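You operate a simulated robot arm through the tools that you are given. There is no shell and no other tool. Be economical: measure what you need, move in short steps, check, and stop when the job is done.

You are at the controls of a simulated two-armed robot. One attempt, no reset.

Task
Take the white oil filter on the blue trolley top and put it away on the third shelf from the top of the parts rack. Fetch the red clamp from the blue trolley top and set it on the blue trolley lower shelf. Open the red drawer, put the filter carton from the top of the absorber inside and shut the drawer again. Take the red clamp and leave it on the top of the control cabinet. Put one of the badges from the top of the computer cart on top of the blue oil filter. Take the carton on the workbench top and put it away on the top shelf of the tall rack. Open the drawer marked sockets, fetch the form labelled "retest" from the workbench top and set it inside and shut the sockets again. Take the black oil filter and leave it on the bottom shelf of the parts rack. Put the carton with an orange stripe on top of the paper carton. Put the white carton that says "plasters" from the second shelf from the bottom of the parts rack on the bottom shelf of the parts rack and the white carton labelled "eye pads" on the orange trolley top. Do these in any order. Set down upright: white oil filter, filter carton, carton, black oil filter, carton with an orange stripe, white carton.

Only the result counts: the job must be done as asked and must still hold three seconds after the hand-in. Knocking over, shifting, dropping, spilling or breaking anything else fails it.

Robot
Two 7-joint arms with two-finger parallel grippers on one trunk, on a base that drives. Base frame: it is fixed to the floor where the robot stands at the start and does not move with it; the origin is under the middle of the robot, x ahead of it, y to its left, z up. Readings come in m, degrees, newtons and seconds.
The left shoulder is at the start at [0.05, 0.177, 1.079], the right one opposite. Places, roughly: badge [-4.5, 2.5, 1.25]; black oil filter [-4.5, -6.25, 1]; blue oil filter [-2.25, 5, 1]; blue trolley lower shelf [0.6, 0.1, 0.3]; bottom shelf of the parts rack [-4.4, -6.4, 0.3]; carton [-5.25, -3.75, 1]; carton with an orange stripe [-4.5, -6.25, 0.75]; cd [-5.3, -5.4, 0.6]; dr [-5.3, -4.6, 0.7]; drawer marked sockets [-5.2, -5.4, 0.6]; filter carton [-4.5, -0.25, 0.5]; form [-5.5, -3.75, 1]; orange trolley top [-3.4, -6.3, 0.9]; paper carton [-5.5, -3, 1]; red clamp (3x3x7 cm) [-4.7, 1.7, 1.2]; red drawer [-5.2, -4.6, 0.8]; third shelf of the parts rack [-4.4, -6.4, 1]; top of the control cabinet [-4.9, -0.5, 1.5]; top shelf of the tall rack [0.6, -3.3, 1.6]; white carton [-4.25, -6.5, 0.75]. Payload 3.43 kg a hand.
Tool frame (each hand has its own): the origin (TCP) lies between the finger pads and is the grasp point; the fingertips stand 0.034 m ahead of it; z points along the fingers, y is the line along which they close. The gripper opens to 0.128 m. The fingers are 0.024 m wide and 0.012 m thick; the gripper's body (0.048 by 0.13 m) begins 0.096 m behind the TCP.
Orientation is told as [roll, pitch, yaw] about the base's x, y, z axes, in that order, counted from this pose: with the fingers straight down and closing along the base's y, the tool's x points along the base's -x, its y along +y and its z along -z.

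Tools
- The arms move only by the tool servo_tool. It takes "left_plan", "right_plan" or both (then of equal length, played together; a hand with none holds still); each is a list that holds one entry, the list of rows, each a list of 7 numbers: the shift along the tool's x, y, z in units of 250 mm (1.0 is 250 mm), then the turn, a rotation vector about the tool's x, y, z in units of 45 degrees (1.0 is 45 degrees), then the closure, from 0 (fully open) to 1 (shut). In form: [[[x, y, z, ax, ay, az, gripper], ...]]. A call has 1 to 8 rows; each row is the pose to reach, as a shift and turn from the pose commanded when the call began, along the tool's axes at that moment. A call with a number of a shift or a turn outside -1 to 1 is refused whole. Rows are played at 5 a second. More than 0.05 m and 8.6 degrees between two rows, or a gripper value outside its range, and nothing of the call is played. A pose out of reach is approached as far as the arm can. The call stops where the force on the tool passes 40 N (or 10 N more than at its start, if that is more) or the arm is blocked; 0.2 s more then pass. The fingers move at their own pace (about 0.108 m/s each) and stop on an object; they squeeze with about 30 N. The grip force told is the motor's: it shows also when the fingers shut on nothing. Time passes only in rows, and 0.2 s behind the last, so rows that repeat a pose let the fingers close. The reply holds the time, the measured pose of the TCP, the force on the tool along the base axes, the opening and the grip force, in the units named above and with some noise, with the torque about the TCP (base axes, N m) and any sound that the robot's microphone picked up, and new pictures: "show" is both (left out), scene, wrist or none (wrist: the cameras of the hands that moved).
- Cameras (640 x 400 px; columns grow to the right, rows downward): "scene" is now at [0.1512, -0.0054, 1.2282]; the picture's right is [-0.05, -1.00, 0.00], its down [-0.70, 0.04, -0.72] and it looks along [0.72, -0.04, -0.70] (base axes); focal length 256 px, centre (320, 200). "left" rides on the left gripper at [0.076, 0.011, -0.16] in its tool frame; the picture's right is [-0.15, 0.99, 0.00], its down [-0.88, -0.13, -0.46] and it looks along [-0.45, -0.07, 0.89] (tool axes); focal length 234 px, centre (320, 200). "right" rides on the right gripper at [0.076, -0.011, -0.16] in its tool frame; the picture's right is [0.15, 0.99, 0.00], its down [-0.88, 0.13, -0.46] and it looks along [-0.45, 0.07, 0.89] (tool axes); focal length 234 px, centre (320, 200). There is no depth. A picture from a camera that has moved, and an enlarged one, comes with that camera's place and axes in the base frame and with its lens.
- slide_trunk(by): slides the trunk up (or, below 0, down) by that many m; the arms and the scene camera ride with it, the base frame stays. It gives what a move gives, with no picture.
- base_move(legs): drives the robot by 1 to 6 legs, each [ahead, turn to the left] in m and degrees, along the robot's own axes; the way and the turn of a leg run together, so that a leg with both is an arc; at most 1.5 m and 180 degrees a leg. The arms and the cameras ride along, it lands a little off, and it stops where it bumps. It gives what a move gives, and a new picture of the scene camera.
- aim_head(pan, tilt): turns the head with the scene camera to pan (to the left, within 80 degrees either way) and tilt (down, from -29 to 69), counted from straight ahead of the robot. It gives what a move gives, and a new picture of the scene camera.
- enlarge(camera, box): a new picture of the part [left, top, right, bottom] of that camera's present view, enlarged. It takes no simulated time.
- job_done(): hands the job in; it is judged then, once.

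Go step by step. Nothing tells you exact positions but the pictures and the camera data: compare them with the known pose of the tool, close in by small moves and look again before you grip or let go. The budget is 588 turns and 360 pictures, counting those below and the enlarged ones. Unless the task says otherwise, let go and move clear before handing in.

The tools are called after "Call:" as a command line: name --argument value ..., lists and objects as JSON in quotes. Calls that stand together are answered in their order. servo_tool: Moves the arms, as the interface text tells. Its arguments: {"type":"object","properties":{"left_plan":{"type":"array"},"right_plan":{"type":"array"},"show":{"type":"string","enum":["both","scene","wrist","none"]}},"required":[]} The other tools are called the same way: slide_trunk (by) slides the trunk up or down; base_move (legs) drives the base; aim_head (pan, tilt) turns the head that bears the scene camera; enlarge (camera, box) takes an enlarged picture of a part of a camera's view; job_done () hands the job in.

At the start:

```text
clock: 0.0
left_eef_pos: [0.4196, 0.1354, 1.0314]
left_orientation: [0.0, -0.1, 0.1]
left_wrist_force: [-0.2, 0.0, -0.5]
left_wrist_torque: [0.0, 0.02, 0.06]
left_gripper_width: 0.1279
left_finger_force: 0.1
right_eef_pos: [0.3944, -0.1963, 1.0353]
right_orientation: [0.0, -0.1, -0.1]
right_wrist_force: [0.5, 0.1, 0.9]
right_wrist_torque: [0.03, 0.01, 0.01]
right_gripper_width: 0.1281
right_finger_force: 0.1
trunk travel left (down, up): [-0.25, 0.151]
robot x, y, heading: [0.0033, -0.0027, -0.3]
head pan, tilt: [-3.1, 44.1]
```

scene: 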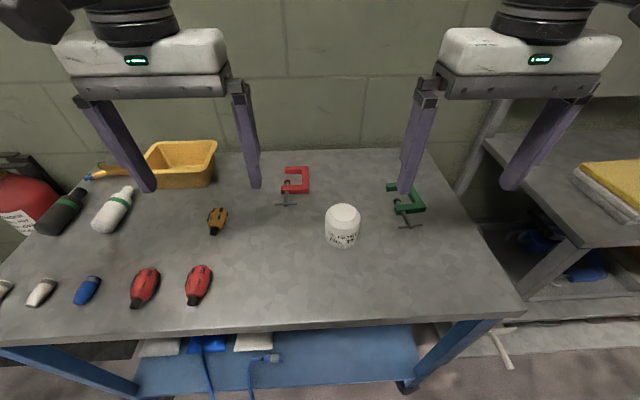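
right: 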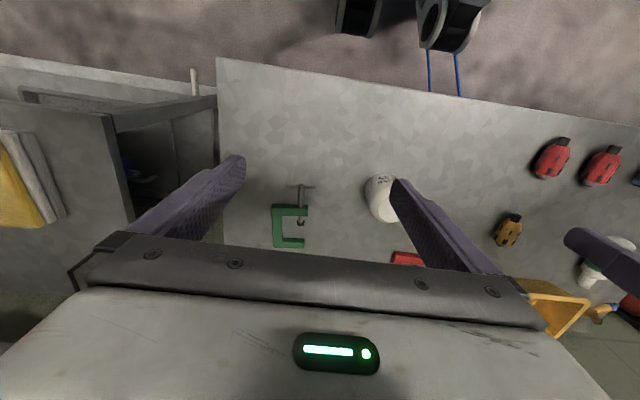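
left: 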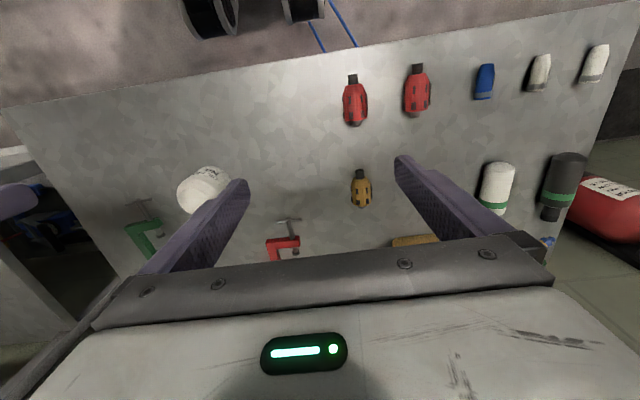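

I see the blue trolley top with a white can, clamps, and various other things. I'll enlarge it to tell what's what.

Call:
enlarge --camera "scene" --box '[240, 140, 440, 265]'

Call:
enlarge --camera "scene" --box '[0, 140, 240, 320]'

Call:
aim_head --pan 0 --tilt 65

```text
3.20 times, centred on (340, 202) of scene
camera zoom: at [0.1512, -0.0054, 1.2282], right [-0.05, -1.0, 0.0], down [-0.7, 0.04, -0.72], along [0.72, -0.04, -0.7], focal length 821 px, centre (256, 192)
```

zoom: 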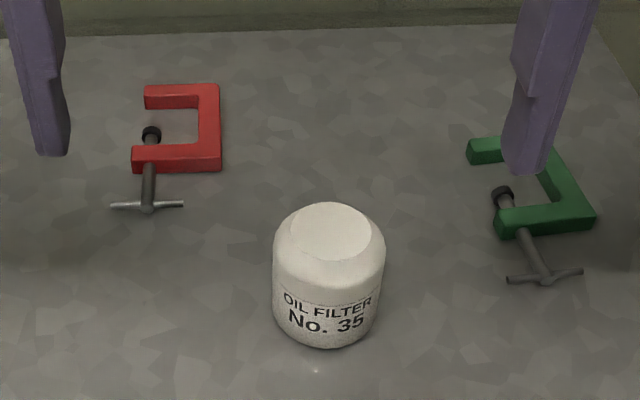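

```text
2.22 times, centred on (120, 230) of scene
camera zoom: at [0.1512, -0.0054, 1.2282], right [-0.05, -1.0, 0.0], down [-0.7, 0.04, -0.72], along [0.72, -0.04, -0.7], focal length 570 px, centre (764, 133)
```

zoom: 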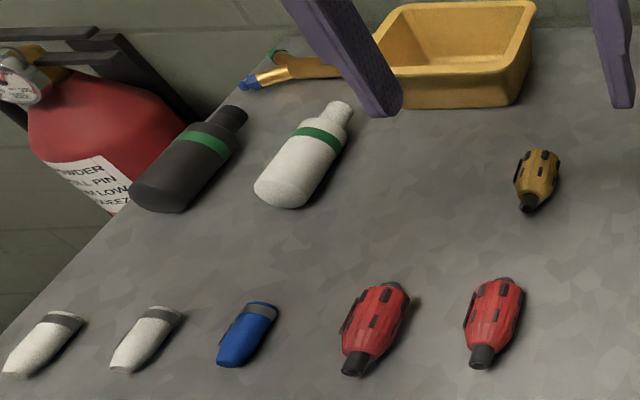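

```text
clock: 0.8
left_eef_pos: [0.4187, 0.136, 1.0318]
left_orientation: [0.1, 0.0, 0.2]
left_wrist_force: [-0.9, 0.4, 0.2]
left_wrist_torque: [-0.03, -0.01, 0.01]
left_gripper_width: 0.128
left_finger_force: 0.2
right_eef_pos: [0.3957, -0.1952, 1.0346]
right_orientation: [0.0, 0.1, -0.1]
right_wrist_force: [0.1, 0.0, 0.4]
right_wrist_torque: [0.01, 0.0, 0.0]
right_gripper_width: 0.1283
right_finger_force: 0.0
trunk travel left (down, up): [-0.25, 0.151]
robot x, y, heading: [-0.0006, -0.0034, -0.1]
head pan, tilt: [0.0, 65.0]
camera scene: at [0.13, -0.0009, 1.202], right [0.0, -1.0, 0.0], down [-0.91, 0.0, -0.42], along [0.42, 0.0, -0.91], focal length 256 px, centre (320, 200)
```

scene: 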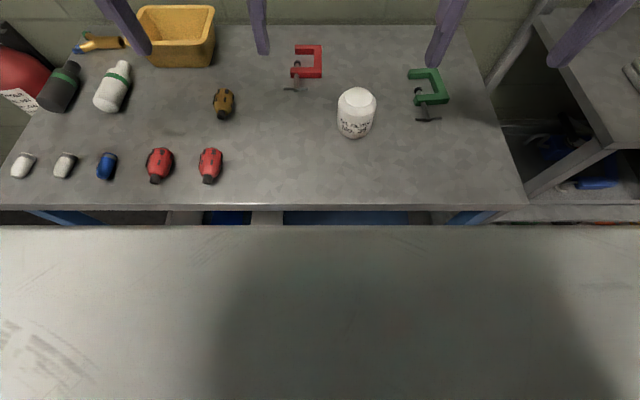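

The white can reads "OIL FILTER No. 35", and the red G-clamp stands behind it. I'll move the left hand over the red clamp first and look.

Call:
servo_tool --left_plan '[[[-0.14, -0.075, 0.04, 0, 0, 0, 0.4], [-0.28, -0.15, 0.08, 0, 0, 0, 0.4], [-0.42, -0.225, 0.12, 0, 0, 0, 0.4], [-0.56, -0.3, 0.16, 0, 0, 0, 0.4], [-0.7, -0.375, 0.2, 0, 0, 0, 0.4], [-0.85, -0.45, 0.24, 0, 0, 0, 0.4], [-1.0, -0.528, 0.28, 0, 0, 0, 0.4]]]' --show "both"

```text
clock: 2.4
left_eef_pos: [0.6092, 0.0259, 0.9461]
left_orientation: [0.0, -0.1, 0.0]
left_wrist_force: [-0.4, -0.3, 0.4]
left_wrist_torque: [0.03, 0.04, -0.01]
left_gripper_width: 0.0768
left_finger_force: 0.1
left hand out of reach, approached as far as the arm can: row 6, 7
right_eef_pos: [0.3957, -0.1962, 1.0343]
right_orientation: [0.0, 0.2, -0.1]
right_wrist_force: [0.7, 0.1, -0.4]
right_wrist_torque: [-0.01, 0.02, 0.0]
right_gripper_width: 0.128
right_finger_force: 0.0
trunk travel left (down, up): [-0.25, 0.151]
robot x, y, heading: [-0.002, -0.0006, 0.2]
head pan, tilt: [0.0, 65.0]
camera scene: at [0.131, -0.0009, 1.2017], right [0.0, -1.0, 0.0], down [-0.91, 0.0, -0.42], along [0.42, 0.0, -0.91], focal length 256 px, centre (320, 200)
camera left: at [0.5332, 0.0379, 1.1043], right [0.15, 0.99, 0.0], down [0.88, -0.13, 0.46], along [0.45, -0.07, -0.89], focal length 234 px, centre (320, 200)
```

scene: 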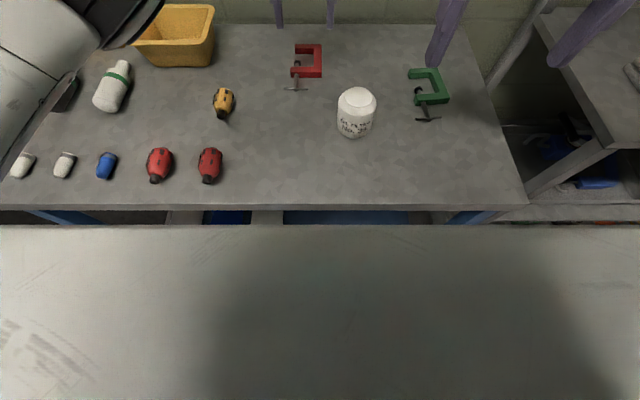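
left: 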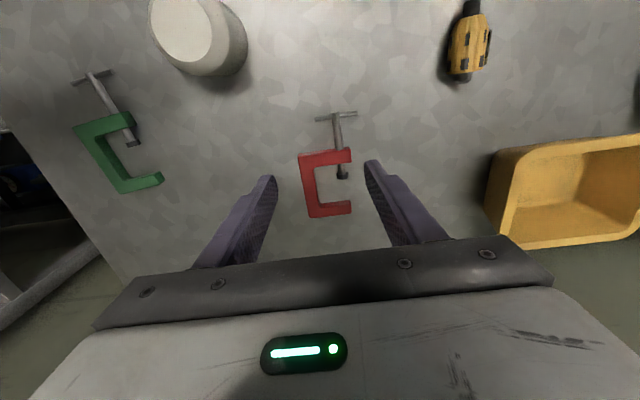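

The clamp spine is at about [0.673, 0.003, 0.79], and the hand's vertical reach ends at x≈0.61. I'll tilt the tool forward 20° and go in low.

Call:
servo_tool --left_plan '[[[0, -0.03, 0.05, 0, -0.15, 0, 0.4], [-0.05, -0.06, 0.15, 0, -0.3, 0, 0.4], [-0.12, -0.09, 0.25, 0, -0.45, 0, 0.4], [-0.2, -0.092, 0.35, 0, -0.45, 0, 0.4], [-0.2, -0.092, 0.35, 0, -0.45, 0, 0.4]]]' --show "wrist"

```text
clock: 3.6
left_eef_pos: [0.6566, 0.0048, 0.8595]
left_orientation: [0.0, -20.3, 0.0]
left_wrist_force: [-0.1, -0.1, 0.2]
left_wrist_torque: [0.01, -0.03, -0.01]
left_gripper_width: 0.0767
left_finger_force: 0.1
right_eef_pos: [0.3942, -0.1966, 1.0354]
right_orientation: [0.0, 0.0, -0.2]
right_wrist_force: [-0.1, 0.5, -0.1]
right_wrist_torque: [-0.01, 0.0, 0.0]
right_gripper_width: 0.1281
right_finger_force: 0.1
trunk travel left (down, up): [-0.25, 0.151]
robot x, y, heading: [-0.0002, 0.0016, -0.0]
head pan, tilt: [0.0, 65.0]
camera left: at [0.532, 0.0153, 0.9811], right [0.14, 0.99, 0.05], down [0.67, -0.13, 0.73], along [0.73, -0.07, -0.68], focal length 234 px, centre (320, 200)
```

left: 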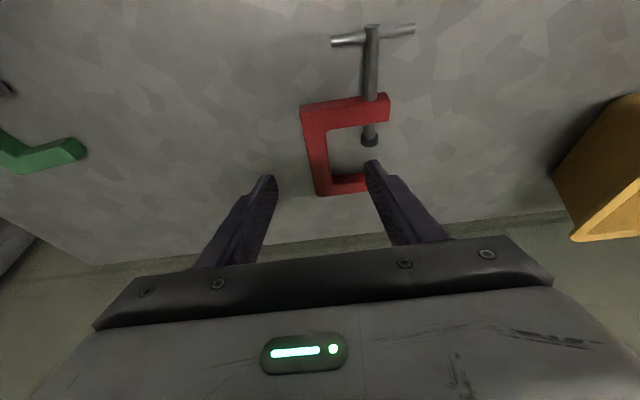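

The clamp's C spans x 0.62–0.73, with its spine at y≈0.004. I'll narrow the fingers and lower to just above it.

Call:
servo_tool --left_plan '[[[-0.02, 0, 0.0, 0, 0, 0, 0.6], [-0.041, 0, 0.06, 0, 0, 0, 0.6], [-0.041, 0, 0.143, 0, 0, 0, 0.6], [-0.041, 0, 0.143, 0, 0, 0, 0.6]]]' --show "wrist"

```text
clock: 4.6
left_eef_pos: [0.6848, 0.0004, 0.8446]
left_orientation: [-0.1, -22.0, -0.3]
left_wrist_force: [0.1, 0.6, 16.5]
left_wrist_torque: [0.45, -0.31, 0.0]
left_gripper_width: 0.0516
left_finger_force: 0.6
right_eef_pos: [0.3939, -0.1955, 1.0358]
right_orientation: [0.1, 0.0, -0.1]
right_wrist_force: [0.5, 0.0, -0.1]
right_wrist_torque: [0.0, 0.01, 0.0]
right_gripper_width: 0.128
right_finger_force: 0.0
trunk travel left (down, up): [-0.25, 0.151]
robot x, y, heading: [0.0031, 0.0011, 0.1]
head pan, tilt: [0.0, 65.0]
stopped in row 4 (left hand): the force on the tool passed its limit (the readings are from after the stop); the commanded pose is now the measured one
camera left: at [0.5552, 0.0129, 0.9627], right [0.14, 0.99, 0.05], down [0.64, -0.13, 0.75], along [0.75, -0.07, -0.66], focal length 234 px, centre (320, 200)
```

left: 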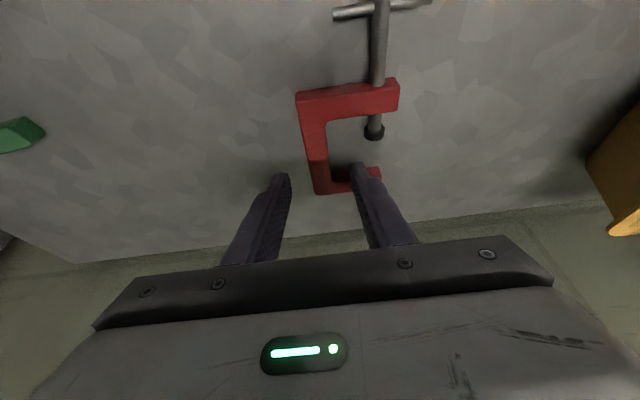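

The left finger touched the far jaw, since the tips lean forward. I'll back off 2 cm and go down again.

Call:
servo_tool --left_plan '[[[-0.018, 0, -0.0445, 0, 0, 0, 0.6], [0.056, 0, -0.0745, 0, 0, 0, 0.6], [0.08, 0, -0.015, 0, 0, 0, 0.6], [0.104, 0, 0.044, 0, 0, 0, 0.6], [0.104, 0, 0.044, 0, 0, 0, 0.6]]]' --show "wrist"

```text
clock: 5.6
left_eef_pos: [0.6659, -0.0019, 0.8361]
left_orientation: [-0.3, -22.7, -0.4]
left_wrist_force: [-9.9, 1.6, 15.9]
left_wrist_torque: [0.49, 0.33, 0.25]
left_gripper_width: 0.052
left_finger_force: 0.3
right_eef_pos: [0.3922, -0.1956, 1.0361]
right_orientation: [0.1, -0.1, 0.0]
right_wrist_force: [0.2, -0.6, -0.1]
right_wrist_torque: [-0.01, 0.03, 0.01]
right_gripper_width: 0.1282
right_finger_force: 0.1
trunk travel left (down, up): [-0.25, 0.151]
robot x, y, heading: [-0.0, 0.0004, -0.2]
head pan, tilt: [0.0, 65.0]
stopped in row 5 (left hand): the force on the tool passed its limit (the readings are from after the stop); the commanded pose is now the measured one
camera left: at [0.5341, 0.0113, 0.9526], right [0.14, 0.99, 0.05], down [0.64, -0.13, 0.76], along [0.76, -0.07, -0.65], focal length 234 px, centre (320, 200)
```

left: 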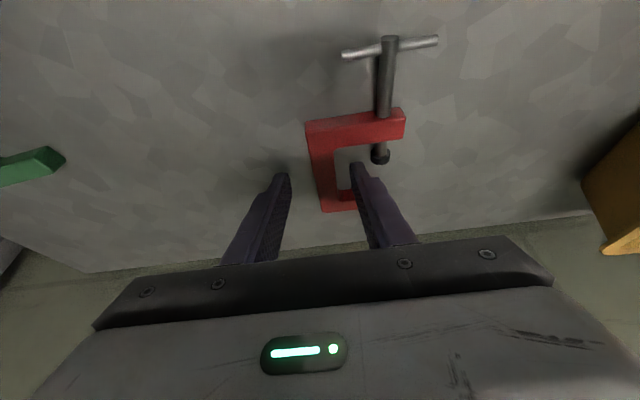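

It touched the far jaw edge again, so the clamp's top is higher (~0.815) and nearer than I assumed. I'll shift back another 2 cm and narrow the fingers.

Call:
servo_tool --left_plan '[[[-0.023, 0.008, -0.055, 0, 0, 0, 0.68], [0.058, 0.008, -0.089, 0, 0, 0, 0.68], [0.085, 0.008, -0.025, 0, 0, 0, 0.68], [0.112, 0.008, 0.04, 0, 0, 0, 0.68], [0.112, 0.008, 0.04, 0, 0, 0, 0.68]]]' --show "wrist"

```text
clock: 6.5
left_eef_pos: [0.6461, -0.0002, 0.8356]
left_orientation: [-0.4, -23.8, -0.3]
left_wrist_force: [-10.4, 1.4, 16.7]
left_wrist_torque: [0.47, 0.34, 0.19]
left_gripper_width: 0.0419
left_finger_force: 0.6
right_eef_pos: [0.3928, -0.1942, 1.0372]
right_orientation: [0.1, 0.0, 0.0]
right_wrist_force: [1.1, -0.2, -0.7]
right_wrist_torque: [0.01, 0.04, -0.02]
right_gripper_width: 0.1278
right_finger_force: 0.0
trunk travel left (down, up): [-0.25, 0.151]
robot x, y, heading: [-0.0006, 0.0007, -0.1]
head pan, tilt: [0.0, 65.0]
stopped in row 4 (left hand): the force on the tool passed its limit (the readings are from after the stop); the commanded pose is now the measured one
camera left: at [0.5134, 0.0125, 0.9501], right [0.14, 0.99, 0.05], down [0.62, -0.13, 0.77], along [0.77, -0.08, -0.63], focal length 234 px, centre (320, 200)
```

left: 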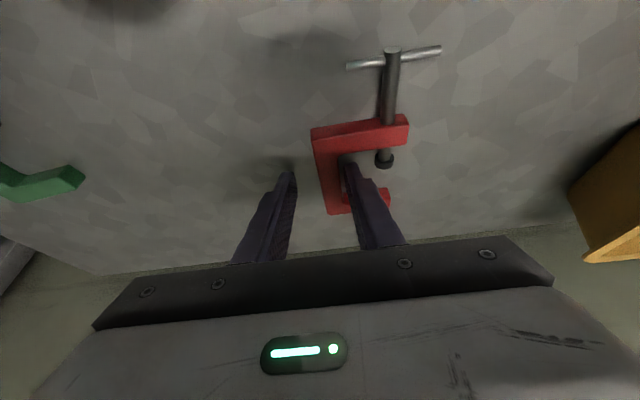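

The contact looks like the left fingertip on the table itself (z≈0.80), inside the C. I'll lift 3 mm and close on the spine.

Call:
servo_tool --left_plan '[[[-0.005, 0, -0.012, 0.01, 0, 0, 0.68], [-0.005, 0, -0.012, 0.01, 0, 0, 0.9], [-0.005, 0, -0.012, 0.01, 0, 0, 1], [-0.005, 0, -0.012, 0.01, 0, 0, 1]]]' --show "wrist"

```text
clock: 7.5
left_eef_pos: [0.6481, 0.0009, 0.8362]
left_orientation: [-0.6, -23.7, -0.2]
left_wrist_force: [2.5, 5.0, 13.1]
left_wrist_torque: [0.5, -0.47, 0.06]
left_gripper_width: 0.0177
left_finger_force: 29.8
right_eef_pos: [0.3937, -0.1951, 1.0356]
right_orientation: [-0.1, 0.0, 0.0]
right_wrist_force: [-0.1, 0.1, -1.0]
right_wrist_torque: [-0.01, 0.03, 0.02]
right_gripper_width: 0.1281
right_finger_force: 0.1
trunk travel left (down, up): [-0.25, 0.151]
robot x, y, heading: [-0.0021, 0.0013, 0.1]
head pan, tilt: [0.0, 65.0]
camera left: at [0.5146, 0.0152, 0.9503], right [0.14, 0.99, 0.05], down [0.62, -0.13, 0.77], along [0.77, -0.08, -0.63], focal length 234 px, centre (320, 200)
```

left: 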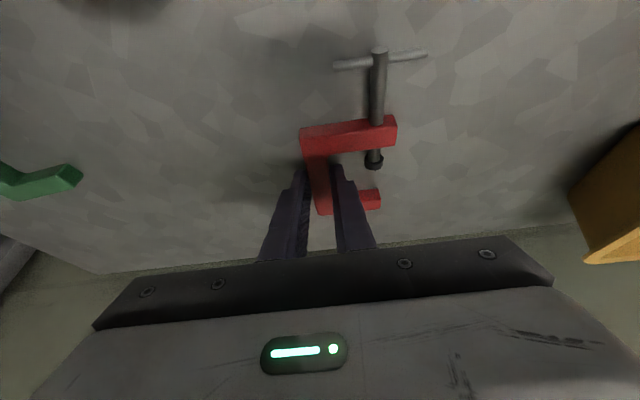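

The spine is gripped (1.8 cm). Now I'll lift and retract.

Call:
servo_tool --left_plan '[[[-0.08, 0, -0.18, 0, 0, 0, 1], [-0.16, 0, -0.36, 0, 0, 0, 1], [-0.241, 0, -0.55, 0, 0, 0, 1], [-0.095, 0.08, -0.614, 0, 0, 0, 1], [0.05, 0.16, -0.678, 0, 0, 0, 1], [0.2, 0.24, -0.742, 0, 0, 0, 1], [0.345, 0.32, -0.807, 0, 0, 0, 1], [0.49, 0.4, -0.871, 0, 0, 0, 1]]]' --show "wrist"

Call:
base_move --legs '[[-0.5, 0]]'

```text
refused: row 3 steps farther than a row can; nothing moved
```

```text
clock: 10.5
left_eef_pos: [0.152, 0.0011, 0.8333]
left_orientation: [-0.7, -23.4, -0.2]
left_wrist_force: [-0.7, 0.0, 0.4]
left_wrist_torque: [-0.08, -0.06, -0.01]
left_gripper_width: 0.0176
left_finger_force: 29.7
right_eef_pos: [-0.1009, -0.1965, 1.0342]
right_orientation: [0.2, 0.0, 0.1]
right_wrist_force: [-0.8, -0.4, -0.6]
right_wrist_torque: [0.02, -0.04, 0.02]
right_gripper_width: 0.128
right_finger_force: 0.0
trunk travel left (down, up): [-0.25, 0.151]
robot x, y, heading: [-0.4987, -0.0019, -0.1]
head pan, tilt: [0.0, 65.0]
camera scene: at [-0.366, -0.0012, 1.2019], right [0.0, -1.0, 0.0], down [-0.91, 0.0, -0.42], along [0.42, 0.0, -0.91], focal length 256 px, centre (320, 200)
```

scene: 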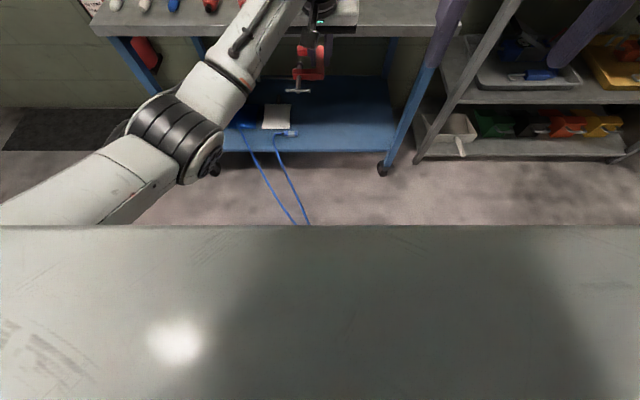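

The servo call was refused, but the base move ran and dragged the clamp straight back over the table. I need to check that nothing was disturbed.

Call:
aim_head --pan 0 --tilt 35

```text
clock: 11.4
left_eef_pos: [0.1525, 0.0001, 0.8342]
left_orientation: [-0.8, -23.4, -0.3]
left_wrist_force: [-0.3, 0.2, -0.2]
left_wrist_torque: [-0.08, -0.06, 0.01]
left_gripper_width: 0.0176
left_finger_force: 30.2
right_eef_pos: [-0.1006, -0.1961, 1.0347]
right_orientation: [0.1, 0.1, 0.1]
right_wrist_force: [0.1, 0.5, -0.1]
right_wrist_torque: [0.01, 0.02, 0.0]
right_gripper_width: 0.128
right_finger_force: 0.1
trunk travel left (down, up): [-0.25, 0.151]
robot x, y, heading: [-0.4961, 0.0027, 0.1]
head pan, tilt: [0.0, 35.0]
camera scene: at [-0.3384, -0.0011, 1.2417], right [0.0, -1.0, 0.0], down [-0.57, 0.0, -0.82], along [0.82, 0.0, -0.57], focal length 256 px, centre (320, 200)
```

scene: 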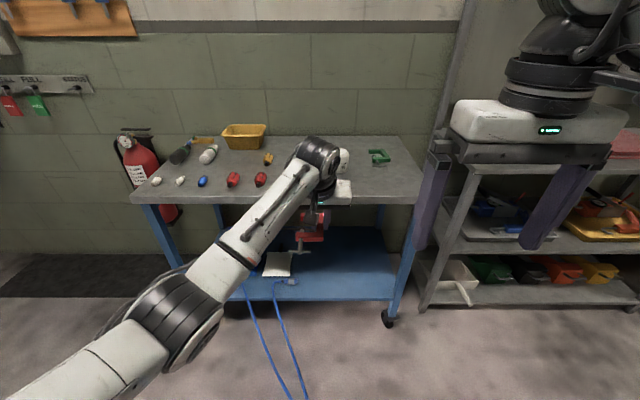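

The filter is still standing and the clamp is held. Next I'll lower the trunk and turn slightly right, towards the free part of the lower shelf.

Call:
slide_trunk --by -0.25

Call:
servo_tool --left_plan '[[[0.08, 0, 0.09, 0, 0, 0, 1], [0.16, 0, 0.18, 0, 0, 0, 1], [0.24, 0, 0.27, 0, 0, 0, 1], [0.32, 0, 0.36, 0, 0, 0, 1], [0.4, 0, 0.45, 0, 0, 0, 1], [0.444, 0, 0.522, 0, 0, 0, 1]]]' --show "none"

Call:
base_move --legs '[[0, -6]]'

```text
clock: 14.0
left_eef_pos: [0.1526, 0.0014, 0.5851]
left_orientation: [-0.6, -23.4, -0.2]
left_wrist_force: [0.1, 0.0, -1.3]
left_wrist_torque: [-0.08, -0.05, 0.02]
left_gripper_width: 0.0175
left_finger_force: 29.4
right_eef_pos: [-0.1011, -0.1946, 0.7844]
right_orientation: [0.1, 0.1, 0.0]
right_wrist_force: [-0.3, 0.6, -0.8]
right_wrist_torque: [-0.02, 0.0, 0.0]
right_gripper_width: 0.1284
right_finger_force: 0.0
trunk travel left (down, up): [0.0, 0.401]
robot x, y, heading: [-0.4959, 0.0001, -0.1]
head pan, tilt: [0.0, 35.0]
```

```text
clock: 15.4
left_eef_pos: [0.1022, -0.0008, 0.4205]
left_orientation: [-0.7, -23.3, -0.2]
left_wrist_force: [-0.2, -0.9, 0.2]
left_wrist_torque: [-0.1, -0.04, -0.03]
left_gripper_width: 0.0178
left_finger_force: 29.8
right_eef_pos: [-0.1002, -0.1957, 0.7862]
right_orientation: [0.1, 0.1, 0.0]
right_wrist_force: [0.3, 0.1, 0.0]
right_wrist_torque: [0.02, 0.0, -0.02]
right_gripper_width: 0.128
right_finger_force: 0.1
trunk travel left (down, up): [0.0, 0.401]
robot x, y, heading: [-0.4945, 0.0012, 0.3]
head pan, tilt: [0.0, 35.0]
```

```text
clock: 16.3
left_eef_pos: [0.0981, -0.063, 0.4204]
left_orientation: [-0.7, -23.3, -6.2]
left_wrist_force: [0.9, 0.1, -0.1]
left_wrist_torque: [-0.09, -0.02, 0.03]
left_gripper_width: 0.0179
left_finger_force: 30.1
right_eef_pos: [-0.1233, -0.2353, 0.7851]
right_orientation: [0.1, 0.1, -5.9]
right_wrist_force: [-0.1, 0.2, 0.2]
right_wrist_torque: [0.02, 0.0, -0.02]
right_gripper_width: 0.1281
right_finger_force: 0.0
trunk travel left (down, up): [0.0, 0.401]
robot x, y, heading: [-0.4998, 0.0021, -6.1]
head pan, tilt: [0.0, 35.0]
camera scene: at [-0.3394, -0.0176, 0.9918], right [-0.1, -0.99, 0.0], down [-0.57, 0.06, -0.82], along [0.81, -0.08, -0.57], focal length 256 px, centre (320, 200)
```

scene: 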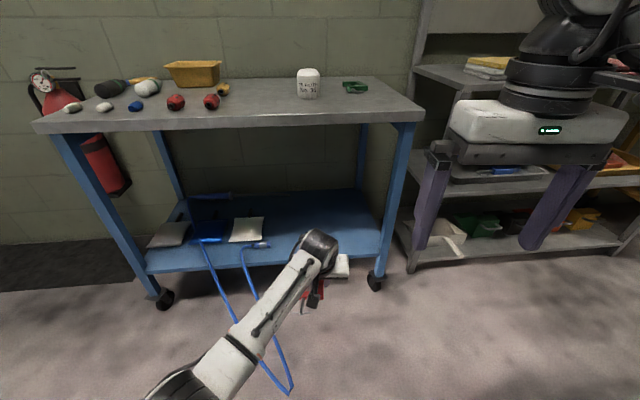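

Clear path to the right half of the lower shelf. I'll drive forward with the clamp low under the table top.

Call:
base_move --legs '[[0.3, 0]]'

Call:
enlarge --camera "left" --box '[0, 0, 640, 400]'

```text
clock: 18.4
left_eef_pos: [0.3952, -0.0911, 0.4204]
left_orientation: [-0.7, -23.3, -6.0]
left_wrist_force: [0.8, -0.1, 0.0]
left_wrist_torque: [-0.1, -0.01, -0.01]
left_gripper_width: 0.0178
left_finger_force: 29.7
right_eef_pos: [0.1743, -0.2636, 0.7848]
right_orientation: [0.1, -0.1, -5.7]
right_wrist_force: [0.2, -0.7, 0.1]
right_wrist_torque: [-0.04, 0.0, 0.04]
right_gripper_width: 0.1281
right_finger_force: 0.0
trunk travel left (down, up): [0.0, 0.401]
robot x, y, heading: [-0.1983, -0.0324, -5.8]
head pan, tilt: [0.0, 35.0]
camera scene: at [-0.0424, -0.0469, 0.9918], right [-0.1, -1.0, 0.0], down [-0.57, 0.06, -0.82], along [0.81, -0.08, -0.57], focal length 256 px, centre (320, 200)
```

scene: 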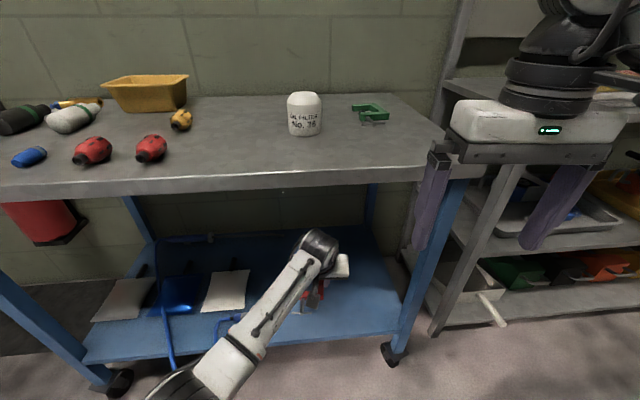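

```text
1.00 times, centred on (320, 200) of left
camera zoom: at [0.2646, -0.0636, 0.5351], right [0.24, 0.97, 0.05], down [0.61, -0.19, 0.77], along [0.75, -0.16, -0.64], focal length 234 px, centre (320, 200)
```

zoom: 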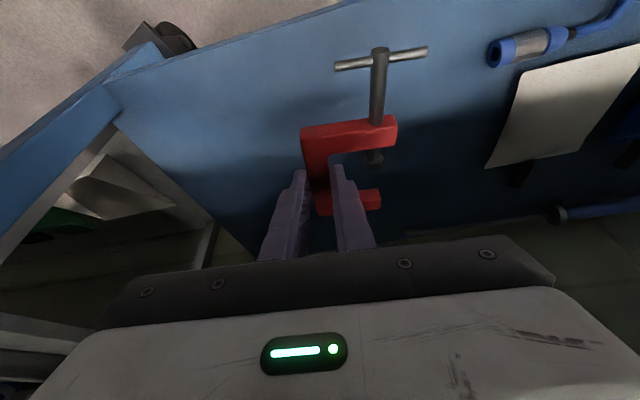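

The clamp is well inside the shelf. I'll lower it slowly until it touches.

Call:
servo_tool --left_plan '[[[0.04, 0, 0.092, 0, 0, 0, 1], [0.08, 0, 0.184, 0, 0, 0, 1], [0.112, 0, 0.257, 0, 0, 0, 1], [0.127, 0, 0.294, 0, 0, 0, 1], [0.143, 0, 0.33, 0, 0, 0, 1], [0.159, 0, 0.367, 0, 0, 0, 1], [0.175, 0, 0.404, 0, 0, 0, 1]]]' --show "wrist"

```text
clock: 20.0
left_eef_pos: [0.395, -0.0906, 0.3095]
left_orientation: [-0.7, -23.3, -5.9]
left_wrist_force: [0.2, -0.1, 0.6]
left_wrist_torque: [-0.09, -0.03, 0.0]
left_gripper_width: 0.0177
left_finger_force: 30.0
right_eef_pos: [0.1744, -0.2639, 0.7862]
right_orientation: [0.1, -0.1, -5.7]
right_wrist_force: [-0.7, -0.1, 1.5]
right_wrist_torque: [0.02, 0.01, 0.01]
right_gripper_width: 0.1279
right_finger_force: 0.0
trunk travel left (down, up): [0.0, 0.401]
robot x, y, heading: [-0.1967, -0.0301, -5.8]
head pan, tilt: [0.0, 35.0]
camera left: at [0.2646, -0.0644, 0.4247], right [0.24, 0.97, 0.05], down [0.61, -0.19, 0.77], along [0.75, -0.16, -0.64], focal length 234 px, centre (320, 200)
```

left: 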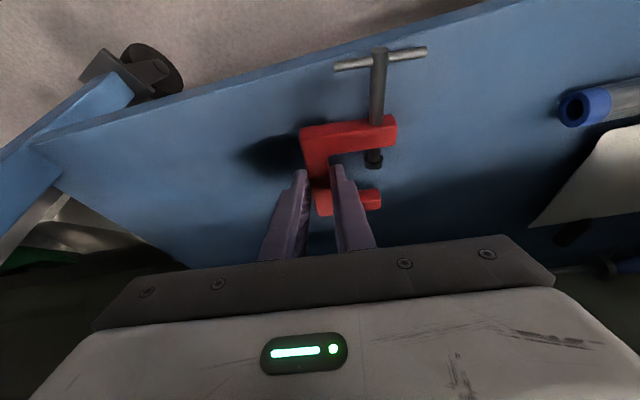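

Not yet touching, so I'll go 3 cm deeper in and keep lowering.

Call:
servo_tool --left_plan '[[[-0.11, 0, 0.048, 0, 0, 0, 1], [-0.094, 0, 0.085, 0, 0, 0, 1], [-0.078, 0, 0.122, 0, 0, 0, 1], [-0.062, 0, 0.158, 0, 0, 0, 1], [-0.047, 0, 0.195, 0, 0, 0, 1], [-0.031, 0, 0.232, 0, 0, 0, 1], [-0.015, 0, 0.268, 0, 0, 0, 1]]]' --show "wrist"

```text
clock: 20.3
left_eef_pos: [0.411, -0.0732, 0.2955]
left_orientation: [-0.8, -24.9, -5.2]
left_wrist_force: [-9.3, 3.3, 48.5]
left_wrist_torque: [0.87, 0.89, 0.11]
left_gripper_width: 0.0178
left_finger_force: 29.9
left hand out of reach, approached as far as the arm can: row 1
right_eef_pos: [0.1704, -0.2635, 0.7871]
right_orientation: [0.0, -0.1, -5.8]
right_wrist_force: [-0.1, -0.1, 0.6]
right_wrist_torque: [0.01, -0.05, 0.03]
right_gripper_width: 0.128
right_finger_force: 0.0
trunk travel left (down, up): [0.0, 0.401]
robot x, y, heading: [-0.1991, -0.029, -5.7]
head pan, tilt: [0.0, 35.0]
stopped in row 1 (left hand): the force on the tool passed its limit (the readings are from after the stop); the commanded pose is now the measured one
camera left: at [0.2765, -0.047, 0.4071], right [0.23, 0.97, 0.05], down [0.59, -0.18, 0.79], along [0.77, -0.15, -0.62], focal length 234 px, centre (320, 200)
```

left: 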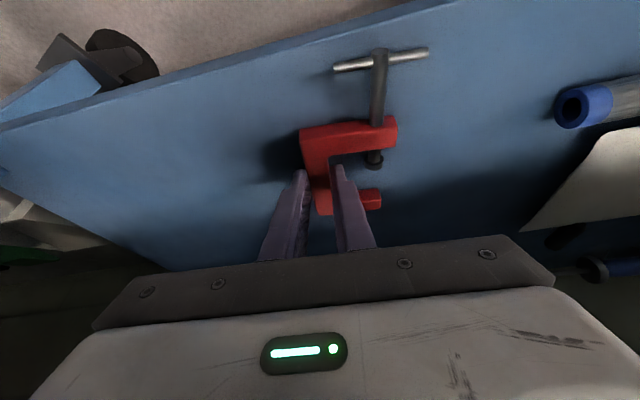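

It has landed on the shelf (force 48 N). I'll ease up slightly and open the fingers.

Call:
servo_tool --left_plan '[[[-0.003, 0, -0.008, 0, 0, 0, 1], [-0.003, 0, -0.008, 0, 0, 0, 0.68], [-0.003, 0, -0.008, 0, 0, 0, 0.68], [-0.02, 0, -0.044, 0, 0, 0, 0.68], [-0.067, 0, -0.145, 0, 0, 0, 0.68], [-0.134, 0, -0.29, 0, 0, 0, 0.68]]]' --show "wrist"

```text
clock: 21.7
left_eef_pos: [0.404, -0.0714, 0.3651]
left_orientation: [-0.8, -23.4, -5.3]
left_wrist_force: [0.9, -0.7, 0.8]
left_wrist_torque: [0.0, 0.0, 0.0]
left_gripper_width: 0.0408
left_finger_force: 0.1
right_eef_pos: [0.1738, -0.2639, 0.7823]
right_orientation: [0.0, 0.2, -5.8]
right_wrist_force: [1.7, -0.1, -0.5]
right_wrist_torque: [0.03, 0.05, -0.04]
right_gripper_width: 0.1279
right_finger_force: 0.0
trunk travel left (down, up): [0.0, 0.401]
robot x, y, heading: [-0.1961, -0.0322, -5.5]
head pan, tilt: [0.0, 35.0]
camera left: at [0.2731, -0.0464, 0.4794], right [0.23, 0.97, 0.05], down [0.61, -0.18, 0.77], along [0.76, -0.15, -0.64], focal length 234 px, centre (320, 200)
```

left: 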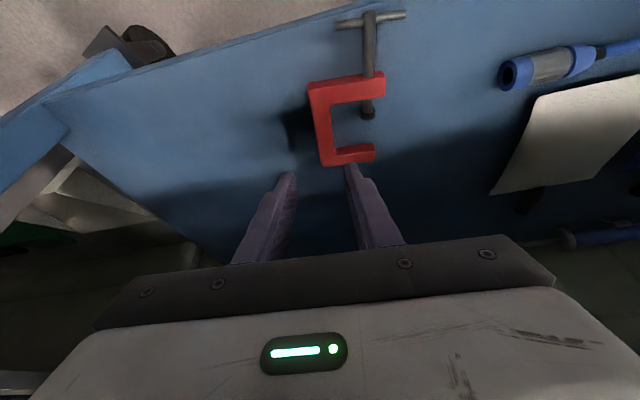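

The clamp is on the lower shelf. I'll back out, raise the trunk and check the view.

Call:
base_move --legs '[[-0.3, 0], [0, 6]]'

Call:
slide_trunk --by 0.2

```text
clock: 24.3
left_eef_pos: [0.1101, 0.0207, 0.3655]
left_orientation: [-1.0, -23.7, 0.9]
left_wrist_force: [0.0, 0.3, 0.1]
left_wrist_torque: [0.0, -0.01, -0.01]
left_gripper_width: 0.0407
left_finger_force: 0.2
right_eef_pos: [-0.1018, -0.1944, 0.7843]
right_orientation: [0.0, 0.3, 0.1]
right_wrist_force: [-0.5, 0.0, -1.1]
right_wrist_torque: [-0.01, -0.01, 0.02]
right_gripper_width: 0.1277
right_finger_force: 0.0
trunk travel left (down, up): [0.0, 0.401]
robot x, y, heading: [-0.4973, -0.0031, 0.2]
head pan, tilt: [0.0, 35.0]
camera scene: at [-0.3391, -0.001, 0.9918], right [0.0, -1.0, 0.0], down [-0.57, 0.0, -0.82], along [0.82, 0.0, -0.57], focal length 256 px, centre (320, 200)
```

scene: 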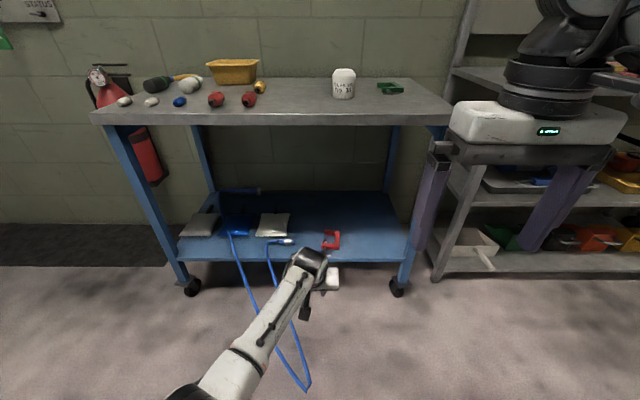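

```text
clock: 26.5
left_eef_pos: [0.1094, 0.0209, 0.5662]
left_orientation: [-0.8, -23.6, 0.7]
left_wrist_force: [0.5, -0.5, 0.6]
left_wrist_torque: [0.03, 0.03, 0.0]
left_gripper_width: 0.0411
left_finger_force: 0.0
right_eef_pos: [-0.1012, -0.1948, 0.9838]
right_orientation: [0.0, 0.2, 0.2]
right_wrist_force: [0.3, 0.1, -0.6]
right_wrist_torque: [-0.01, -0.02, 0.0]
right_gripper_width: 0.1281
right_finger_force: 0.0
trunk travel left (down, up): [-0.2, 0.201]
robot x, y, heading: [-0.4954, -0.0009, 0.3]
head pan, tilt: [0.0, 35.0]
```

Clamp confirmed on the lower shelf. Now I'll tuck the left arm and pitch the right tool forward to grasp the filter.

Call:
servo_tool --left_plan '[[[0.03, 0.065, -0.117, 0, 0.065, 0, 0.4], [0.06, 0.13, -0.234, 0, 0.13, 0, 0.4], [0.09, 0.195, -0.351, 0, 0.195, 0, 0.4], [0.12, 0.26, -0.468, 0, 0.26, 0, 0.4], [0.15, 0.325, -0.585, 0, 0.325, 0, 0.4], [0.18, 0.39, -0.702, 0, 0.39, 0, 0.4], [0.21, 0.455, -0.819, 0, 0.455, 0, 0.4], [0.245, 0.52, -0.936, 0, 0.52, 0, 0.4]]]' --right_plan '[[[0, 0, 0, 0, -0.125, 0, 0], [0, 0, 0, 0, -0.25, 0, 0], [0, 0, 0, 0, -0.375, 0, 0], [0, 0, 0, 0, -0.5, 0, 0], [0, 0, 0, 0, -0.625, 0, 0], [0, 0, 0, 0, -0.75, 0, 0], [0, 0, 0, 0, -0.875, 0, 0], [0, 0, 0, 0, -1, 0, 0]]]' --show "none"

```text
clock: 28.5
left_eef_pos: [-0.0043, 0.1774, 0.6634]
left_orientation: [1.7, 1.2, 1.5]
left_wrist_force: [-0.1, -0.7, -0.3]
left_wrist_torque: [0.0, 0.0, 0.02]
left_gripper_width: 0.0767
left_finger_force: 0.1
left hand out of reach, approached as far as the arm can: row 6, 7, 8
right_eef_pos: [-0.097, -0.193, 0.9875]
right_orientation: [0.0, -44.8, 0.1]
right_wrist_force: [0.3, 0.5, 0.0]
right_wrist_torque: [0.0, 0.02, -0.02]
right_gripper_width: 0.1281
right_finger_force: 0.1
right hand out of reach, approached as far as the arm can: row 8
trunk travel left (down, up): [-0.2, 0.201]
robot x, y, heading: [-0.4987, 0.0001, 0.6]
head pan, tilt: [0.0, 35.0]
stopped in row 8 (left hand): the arm was blocked; the commanded pose is now the measured one
```

The left arm was blocked on the way up, and the right one is at its limit. I'll take a look.

Call:
servo_tool --left_plan '[[[-0.1, 0, -0.15, 0, 0, 0, 0.4], [-0.1, 0, -0.3, 0, 0, 0, 0.4], [-0.1, 0, -0.45, 0, 0, 0, 0.4], [-0.1, 0, -0.6, 0, 0, 0, 0.4], [-0.1, 0, -0.75, 0, 0, 0, 0.4], [-0.1, 0, -0.9, 0, 0, 0, 0.4]]]' --right_plan '[[[0, 0, 0.1, 0, 0, 0, 0], [0, 0, 0.2, 0, 0, 0, 0], [0, 0, 0.3, 0, -0.1, 0, 0], [0, 0, 0.3, 0, -0.2, 0, 0], [0, 0, 0.3, 0, -0.3, 0, 0], [0, 0, 0.3, 0, -0.33, 0, 0]]]' --show "scene"

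```text
clock: 29.2
left_eef_pos: [-0.0188, 0.2151, 0.6276]
left_orientation: [4.9, 12.5, 3.9]
left_wrist_force: [0.1, -0.3, -0.4]
left_wrist_torque: [0.03, -0.06, 0.04]
left_gripper_width: 0.0765
left_finger_force: 0.1
left hand out of reach, approached as far as the arm can: row 1, 2, 3
right_eef_pos: [-0.0547, -0.1934, 0.9471]
right_orientation: [0.1, -46.1, 0.0]
right_wrist_force: [0.6, 0.5, 0.1]
right_wrist_torque: [-0.02, -0.02, 0.03]
right_gripper_width: 0.128
right_finger_force: 0.0
trunk travel left (down, up): [-0.2, 0.201]
robot x, y, heading: [-0.4954, -0.0004, 0.2]
head pan, tilt: [0.0, 35.0]
stopped in row 3 (left hand): the arm was blocked; the commanded pose is now the measured one
camera scene: at [-0.3394, -0.0008, 1.1919], right [0.0, -1.0, 0.0], down [-0.57, 0.0, -0.82], along [0.82, 0.0, -0.57], focal length 256 px, centre (320, 200)
```

scene: 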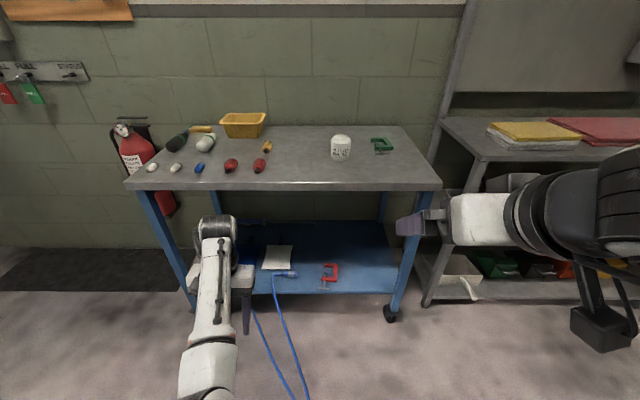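

The left arm is jammed near a joint limit. I'll extend it forward with the earlier tilt, then raise it.

Call:
servo_tool --left_plan '[[[-0.06, -0.08, -0.08, 0, -0.15, 0, 0.4], [-0.12, -0.16, -0.16, 0, -0.3, 0, 0.4], [-0.18, -0.24, -0.24, 0, -0.45, 0, 0.4], [-0.24, -0.32, -0.32, 0, -0.6, 0, 0.4], [-0.304, -0.4, -0.477, 0, -0.72, 0, 0.4]]]' --show "none"

```text
clock: 30.6
left_eef_pos: [0.0838, 0.1434, 0.7037]
left_orientation: [8.1, -18.8, 1.8]
left_wrist_force: [-1.2, -0.1, -0.3]
left_wrist_torque: [-0.04, -0.02, 0.0]
left_gripper_width: 0.0768
left_finger_force: 0.2
right_eef_pos: [-0.0559, -0.1935, 0.9461]
right_orientation: [0.1, -46.1, 0.1]
right_wrist_force: [-0.5, -0.2, -0.1]
right_wrist_torque: [0.01, -0.03, -0.02]
right_gripper_width: 0.128
right_finger_force: 0.1
trunk travel left (down, up): [-0.2, 0.201]
robot x, y, heading: [-0.4958, 0.0019, 0.2]
head pan, tilt: [0.0, 35.0]
stopped in row 5 (left hand): the arm was blocked; the commanded pose is now the measured one
```

Call:
servo_tool --left_plan '[[[-0.05, 0, -0.15, 0.04, 0, 0, 0.4], [-0.1, 0, -0.3, 0.08, 0, 0, 0.4], [-0.15, 0, -0.45, 0.12, 0, 0, 0.4], [-0.2, 0, -0.6, 0.16, 0, 0, 0.4], [-0.258, 0, -0.757, 0.18, 0, 0, 0.4]]]' --show "none"

```text
clock: 31.5
left_eef_pos: [0.0399, 0.1584, 0.7214]
left_orientation: [5.6, -7.7, 3.3]
left_wrist_force: [0.8, -0.2, -0.3]
left_wrist_torque: [0.02, 0.0, -0.02]
left_gripper_width: 0.0768
left_finger_force: 0.1
left hand out of reach, approached as far as the arm can: row 4
right_eef_pos: [-0.0552, -0.1935, 0.946]
right_orientation: [0.1, -46.1, -0.1]
right_wrist_force: [0.1, 0.5, -0.8]
right_wrist_torque: [-0.01, -0.01, 0.01]
right_gripper_width: 0.1279
right_finger_force: 0.0
trunk travel left (down, up): [-0.2, 0.201]
robot x, y, heading: [-0.4945, -0.0008, 0.2]
head pan, tilt: [0.0, 35.0]
stopped in row 4 (left hand): the arm was blocked; the commanded pose is now the measured one
```

Call:
servo_tool --left_plan '[[[-0.12, -0.08, 0.016, 0.04, -0.12, -0.02, 0.4], [-0.24, -0.16, 0.032, 0.08, -0.24, -0.04, 0.4], [-0.357, -0.24, 0.048, 0.12, -0.35, -0.06, 0.4], [-0.37, -0.3, -0.1, 0.12, -0.35, -0.06, 0.4], [-0.39, -0.36, -0.25, 0.12, -0.35, -0.06, 0.4], [-0.41, -0.42, -0.4, 0.12, -0.35, -0.06, 0.4], [-0.43, -0.48, -0.55, 0.12, -0.35, -0.06, 0.4]]]' --show "none"

```text
clock: 32.7
left_eef_pos: [0.0953, 0.1179, 0.6871]
left_orientation: [4.4, -14.1, 7.4]
left_wrist_force: [-0.4, -0.2, -0.1]
left_wrist_torque: [-0.01, -0.01, 0.0]
left_gripper_width: 0.0768
left_finger_force: 0.1
right_eef_pos: [-0.0551, -0.1937, 0.9466]
right_orientation: [0.1, -46.0, 0.2]
right_wrist_force: [-0.1, 0.2, -0.2]
right_wrist_torque: [-0.03, 0.0, -0.03]
right_gripper_width: 0.128
right_finger_force: 0.0
trunk travel left (down, up): [-0.2, 0.201]
robot x, y, heading: [-0.4996, 0.0015, -0.1]
head pan, tilt: [0.0, 35.0]
stopped in row 6 (left hand): the arm was blocked; the commanded pose is now the measured one
```

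Call:
aim_head --pan 35 --tilt 60

```text
clock: 33.8
left_eef_pos: [0.0954, 0.1166, 0.6862]
left_orientation: [4.5, -14.1, 7.5]
left_wrist_force: [0.6, 0.6, 0.4]
left_wrist_torque: [-0.03, 0.02, -0.02]
left_gripper_width: 0.0767
left_finger_force: 0.1
right_eef_pos: [-0.0557, -0.194, 0.9465]
right_orientation: [0.2, -46.1, 0.0]
right_wrist_force: [0.2, 0.8, -0.2]
right_wrist_torque: [-0.02, 0.04, 0.05]
right_gripper_width: 0.1279
right_finger_force: 0.0
trunk travel left (down, up): [-0.2, 0.201]
robot x, y, heading: [-0.4967, -0.0008, 0.3]
head pan, tilt: [35.0, 60.0]
camera scene: at [-0.3727, 0.0371, 1.1575], right [0.58, -0.82, 0.0], down [-0.71, -0.5, -0.5], along [0.41, 0.29, -0.87], focal length 256 px, centre (320, 200)
```

scene: 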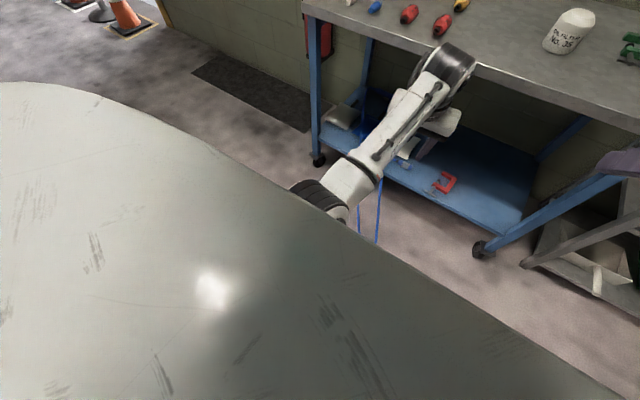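

The wrist bend is limiting it: elbow low with the tool straight down. I'll raise while pitching the left tool forward.

Call:
servo_tool --left_plan '[[[0, 0, 0, 0, -0.17, 0, 0.4], [0, 0, 0, 0, -0.34, 0, 0.4], [-0.03, 0, -0.13, 0, -0.51, 0, 0.4], [-0.07, 0, -0.29, 0, -0.68, 0, 0.4], [-0.11, 0, -0.45, 0, -0.85, 0, 0.4], [-0.15, 0, -0.61, 0, -0.92, 0, 0.4], [-0.194, 0, -0.776, 0, -0.92, 0, 0.4]]]' --show "none"

```text
clock: 35.4
left_eef_pos: [0.1014, 0.1216, 0.8807]
left_orientation: [12.6, -55.4, -0.4]
left_wrist_force: [0.2, -0.3, -0.4]
left_wrist_torque: [-0.01, 0.01, 0.0]
left_gripper_width: 0.0768
left_finger_force: 0.1
right_eef_pos: [-0.0563, -0.1937, 0.9471]
right_orientation: [0.1, -46.0, -0.1]
right_wrist_force: [-0.4, -0.5, 0.3]
right_wrist_torque: [-0.01, 0.0, 0.0]
right_gripper_width: 0.1282
right_finger_force: 0.1
trunk travel left (down, up): [-0.2, 0.201]
robot x, y, heading: [-0.4948, -0.0058, 0.1]
head pan, tilt: [35.0, 60.0]
```

Call:
servo_tool --left_plan '[[[-0.08, 0.06, -0.055, 0, 0, 0, 0.4], [-0.165, 0.12, -0.11, 0, 0, 0, 0.4], [-0.25, 0.18, -0.165, 0, 0, 0, 0.4], [-0.33, 0.24, -0.227, 0, 0, 0, 0.4]]]' --right_plan '[[[0, 0.12, 0, 0, -0.1, 0, 0], [0, 0.24, 0, 0, -0.2, 0, 0], [0, 0.37, 0, 0, -0.3, 0, 0], [0, 0.49, 0, 0, -0.31, 0, 0]]]' --show "none"

Call:
aim_head --pan 0 --tilt 45

Call:
base_move --legs '[[0.38, 0]]'

```text
clock: 36.4
left_eef_pos: [0.0756, 0.1762, 0.8835]
left_orientation: [12.8, -44.7, 0.4]
left_wrist_force: [0.3, -1.2, 0.4]
left_wrist_torque: [-0.01, -0.01, 0.01]
left_gripper_width: 0.0771
left_finger_force: 0.1
right_eef_pos: [-0.056, -0.0766, 0.946]
right_orientation: [0.0, -60.1, 0.0]
right_wrist_force: [-0.2, 0.4, -0.3]
right_wrist_torque: [0.0, 0.03, 0.02]
right_gripper_width: 0.1279
right_finger_force: 0.1
trunk travel left (down, up): [-0.2, 0.201]
robot x, y, heading: [-0.4939, 0.001, 0.1]
head pan, tilt: [35.0, 60.0]
stopped in row 4 (left hand): the arm was blocked; the commanded pose is now the measured one
```

```text
clock: 37.4
left_eef_pos: [0.0766, 0.1773, 0.8852]
left_orientation: [12.7, -44.9, 0.4]
left_wrist_force: [0.1, -0.8, -0.3]
left_wrist_torque: [0.0, -0.01, 0.01]
left_gripper_width: 0.0768
left_finger_force: 0.0
right_eef_pos: [-0.0536, -0.0756, 0.9458]
right_orientation: [0.2, -60.0, 0.0]
right_wrist_force: [-0.3, -0.6, 0.1]
right_wrist_torque: [-0.02, 0.0, 0.05]
right_gripper_width: 0.1282
right_finger_force: 0.1
trunk travel left (down, up): [-0.2, 0.201]
robot x, y, heading: [-0.4977, -0.0016, -0.2]
head pan, tilt: [0.0, 45.0]
camera scene: at [-0.3459, -0.001, 1.177], right [0.01, -1.0, 0.0], down [-0.71, 0.0, -0.71], along [0.71, 0.0, -0.71], focal length 256 px, centre (320, 200)
```

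scene: 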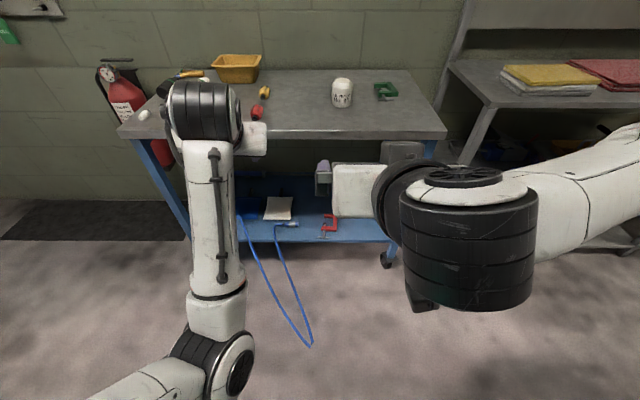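

```text
clock: 39.8
left_eef_pos: [0.454, 0.1797, 0.8832]
left_orientation: [12.7, -44.7, 0.6]
left_wrist_force: [-0.2, -0.1, 0.6]
left_wrist_torque: [0.0, 0.0, 0.0]
left_gripper_width: 0.0768
left_finger_force: 0.1
right_eef_pos: [0.3226, -0.0725, 0.9461]
right_orientation: [0.0, -60.1, 0.1]
right_wrist_force: [-0.9, 0.9, 0.1]
right_wrist_torque: [0.0, -0.02, 0.02]
right_gripper_width: 0.1281
right_finger_force: 0.1
trunk travel left (down, up): [-0.2, 0.201]
robot x, y, heading: [-0.1198, 0.001, 0.3]
head pan, tilt: [0.0, 45.0]
camera scene: at [0.0315, 0.0013, 1.1769], right [0.01, -1.0, 0.0], down [-0.71, 0.0, -0.71], along [0.71, 0.0, -0.71], focal length 256 px, centre (320, 200)
```

scene: 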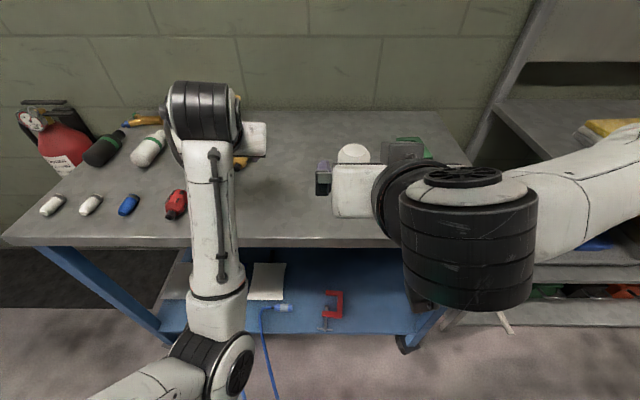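

Robot in position. Now the right wrist view.

Call:
enlarge --camera "right" --box '[0, 0, 640, 400]'

```text
1.00 times, centred on (320, 200) of right
camera zoom: at [0.1455, -0.0851, 0.96], right [-0.08, 0.99, -0.13], down [0.04, 0.13, 0.99], along [1.0, 0.07, -0.05], focal length 234 px, centre (320, 200)
```

zoom: 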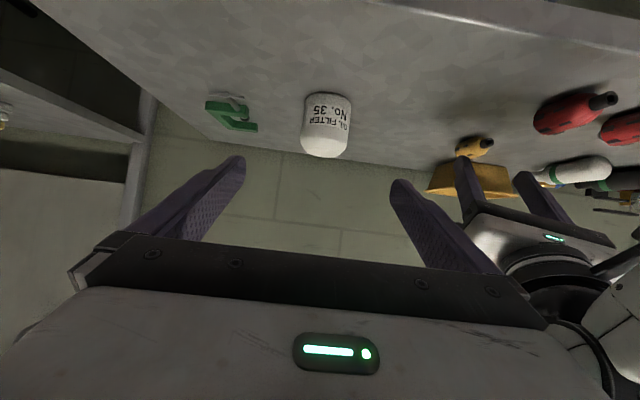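

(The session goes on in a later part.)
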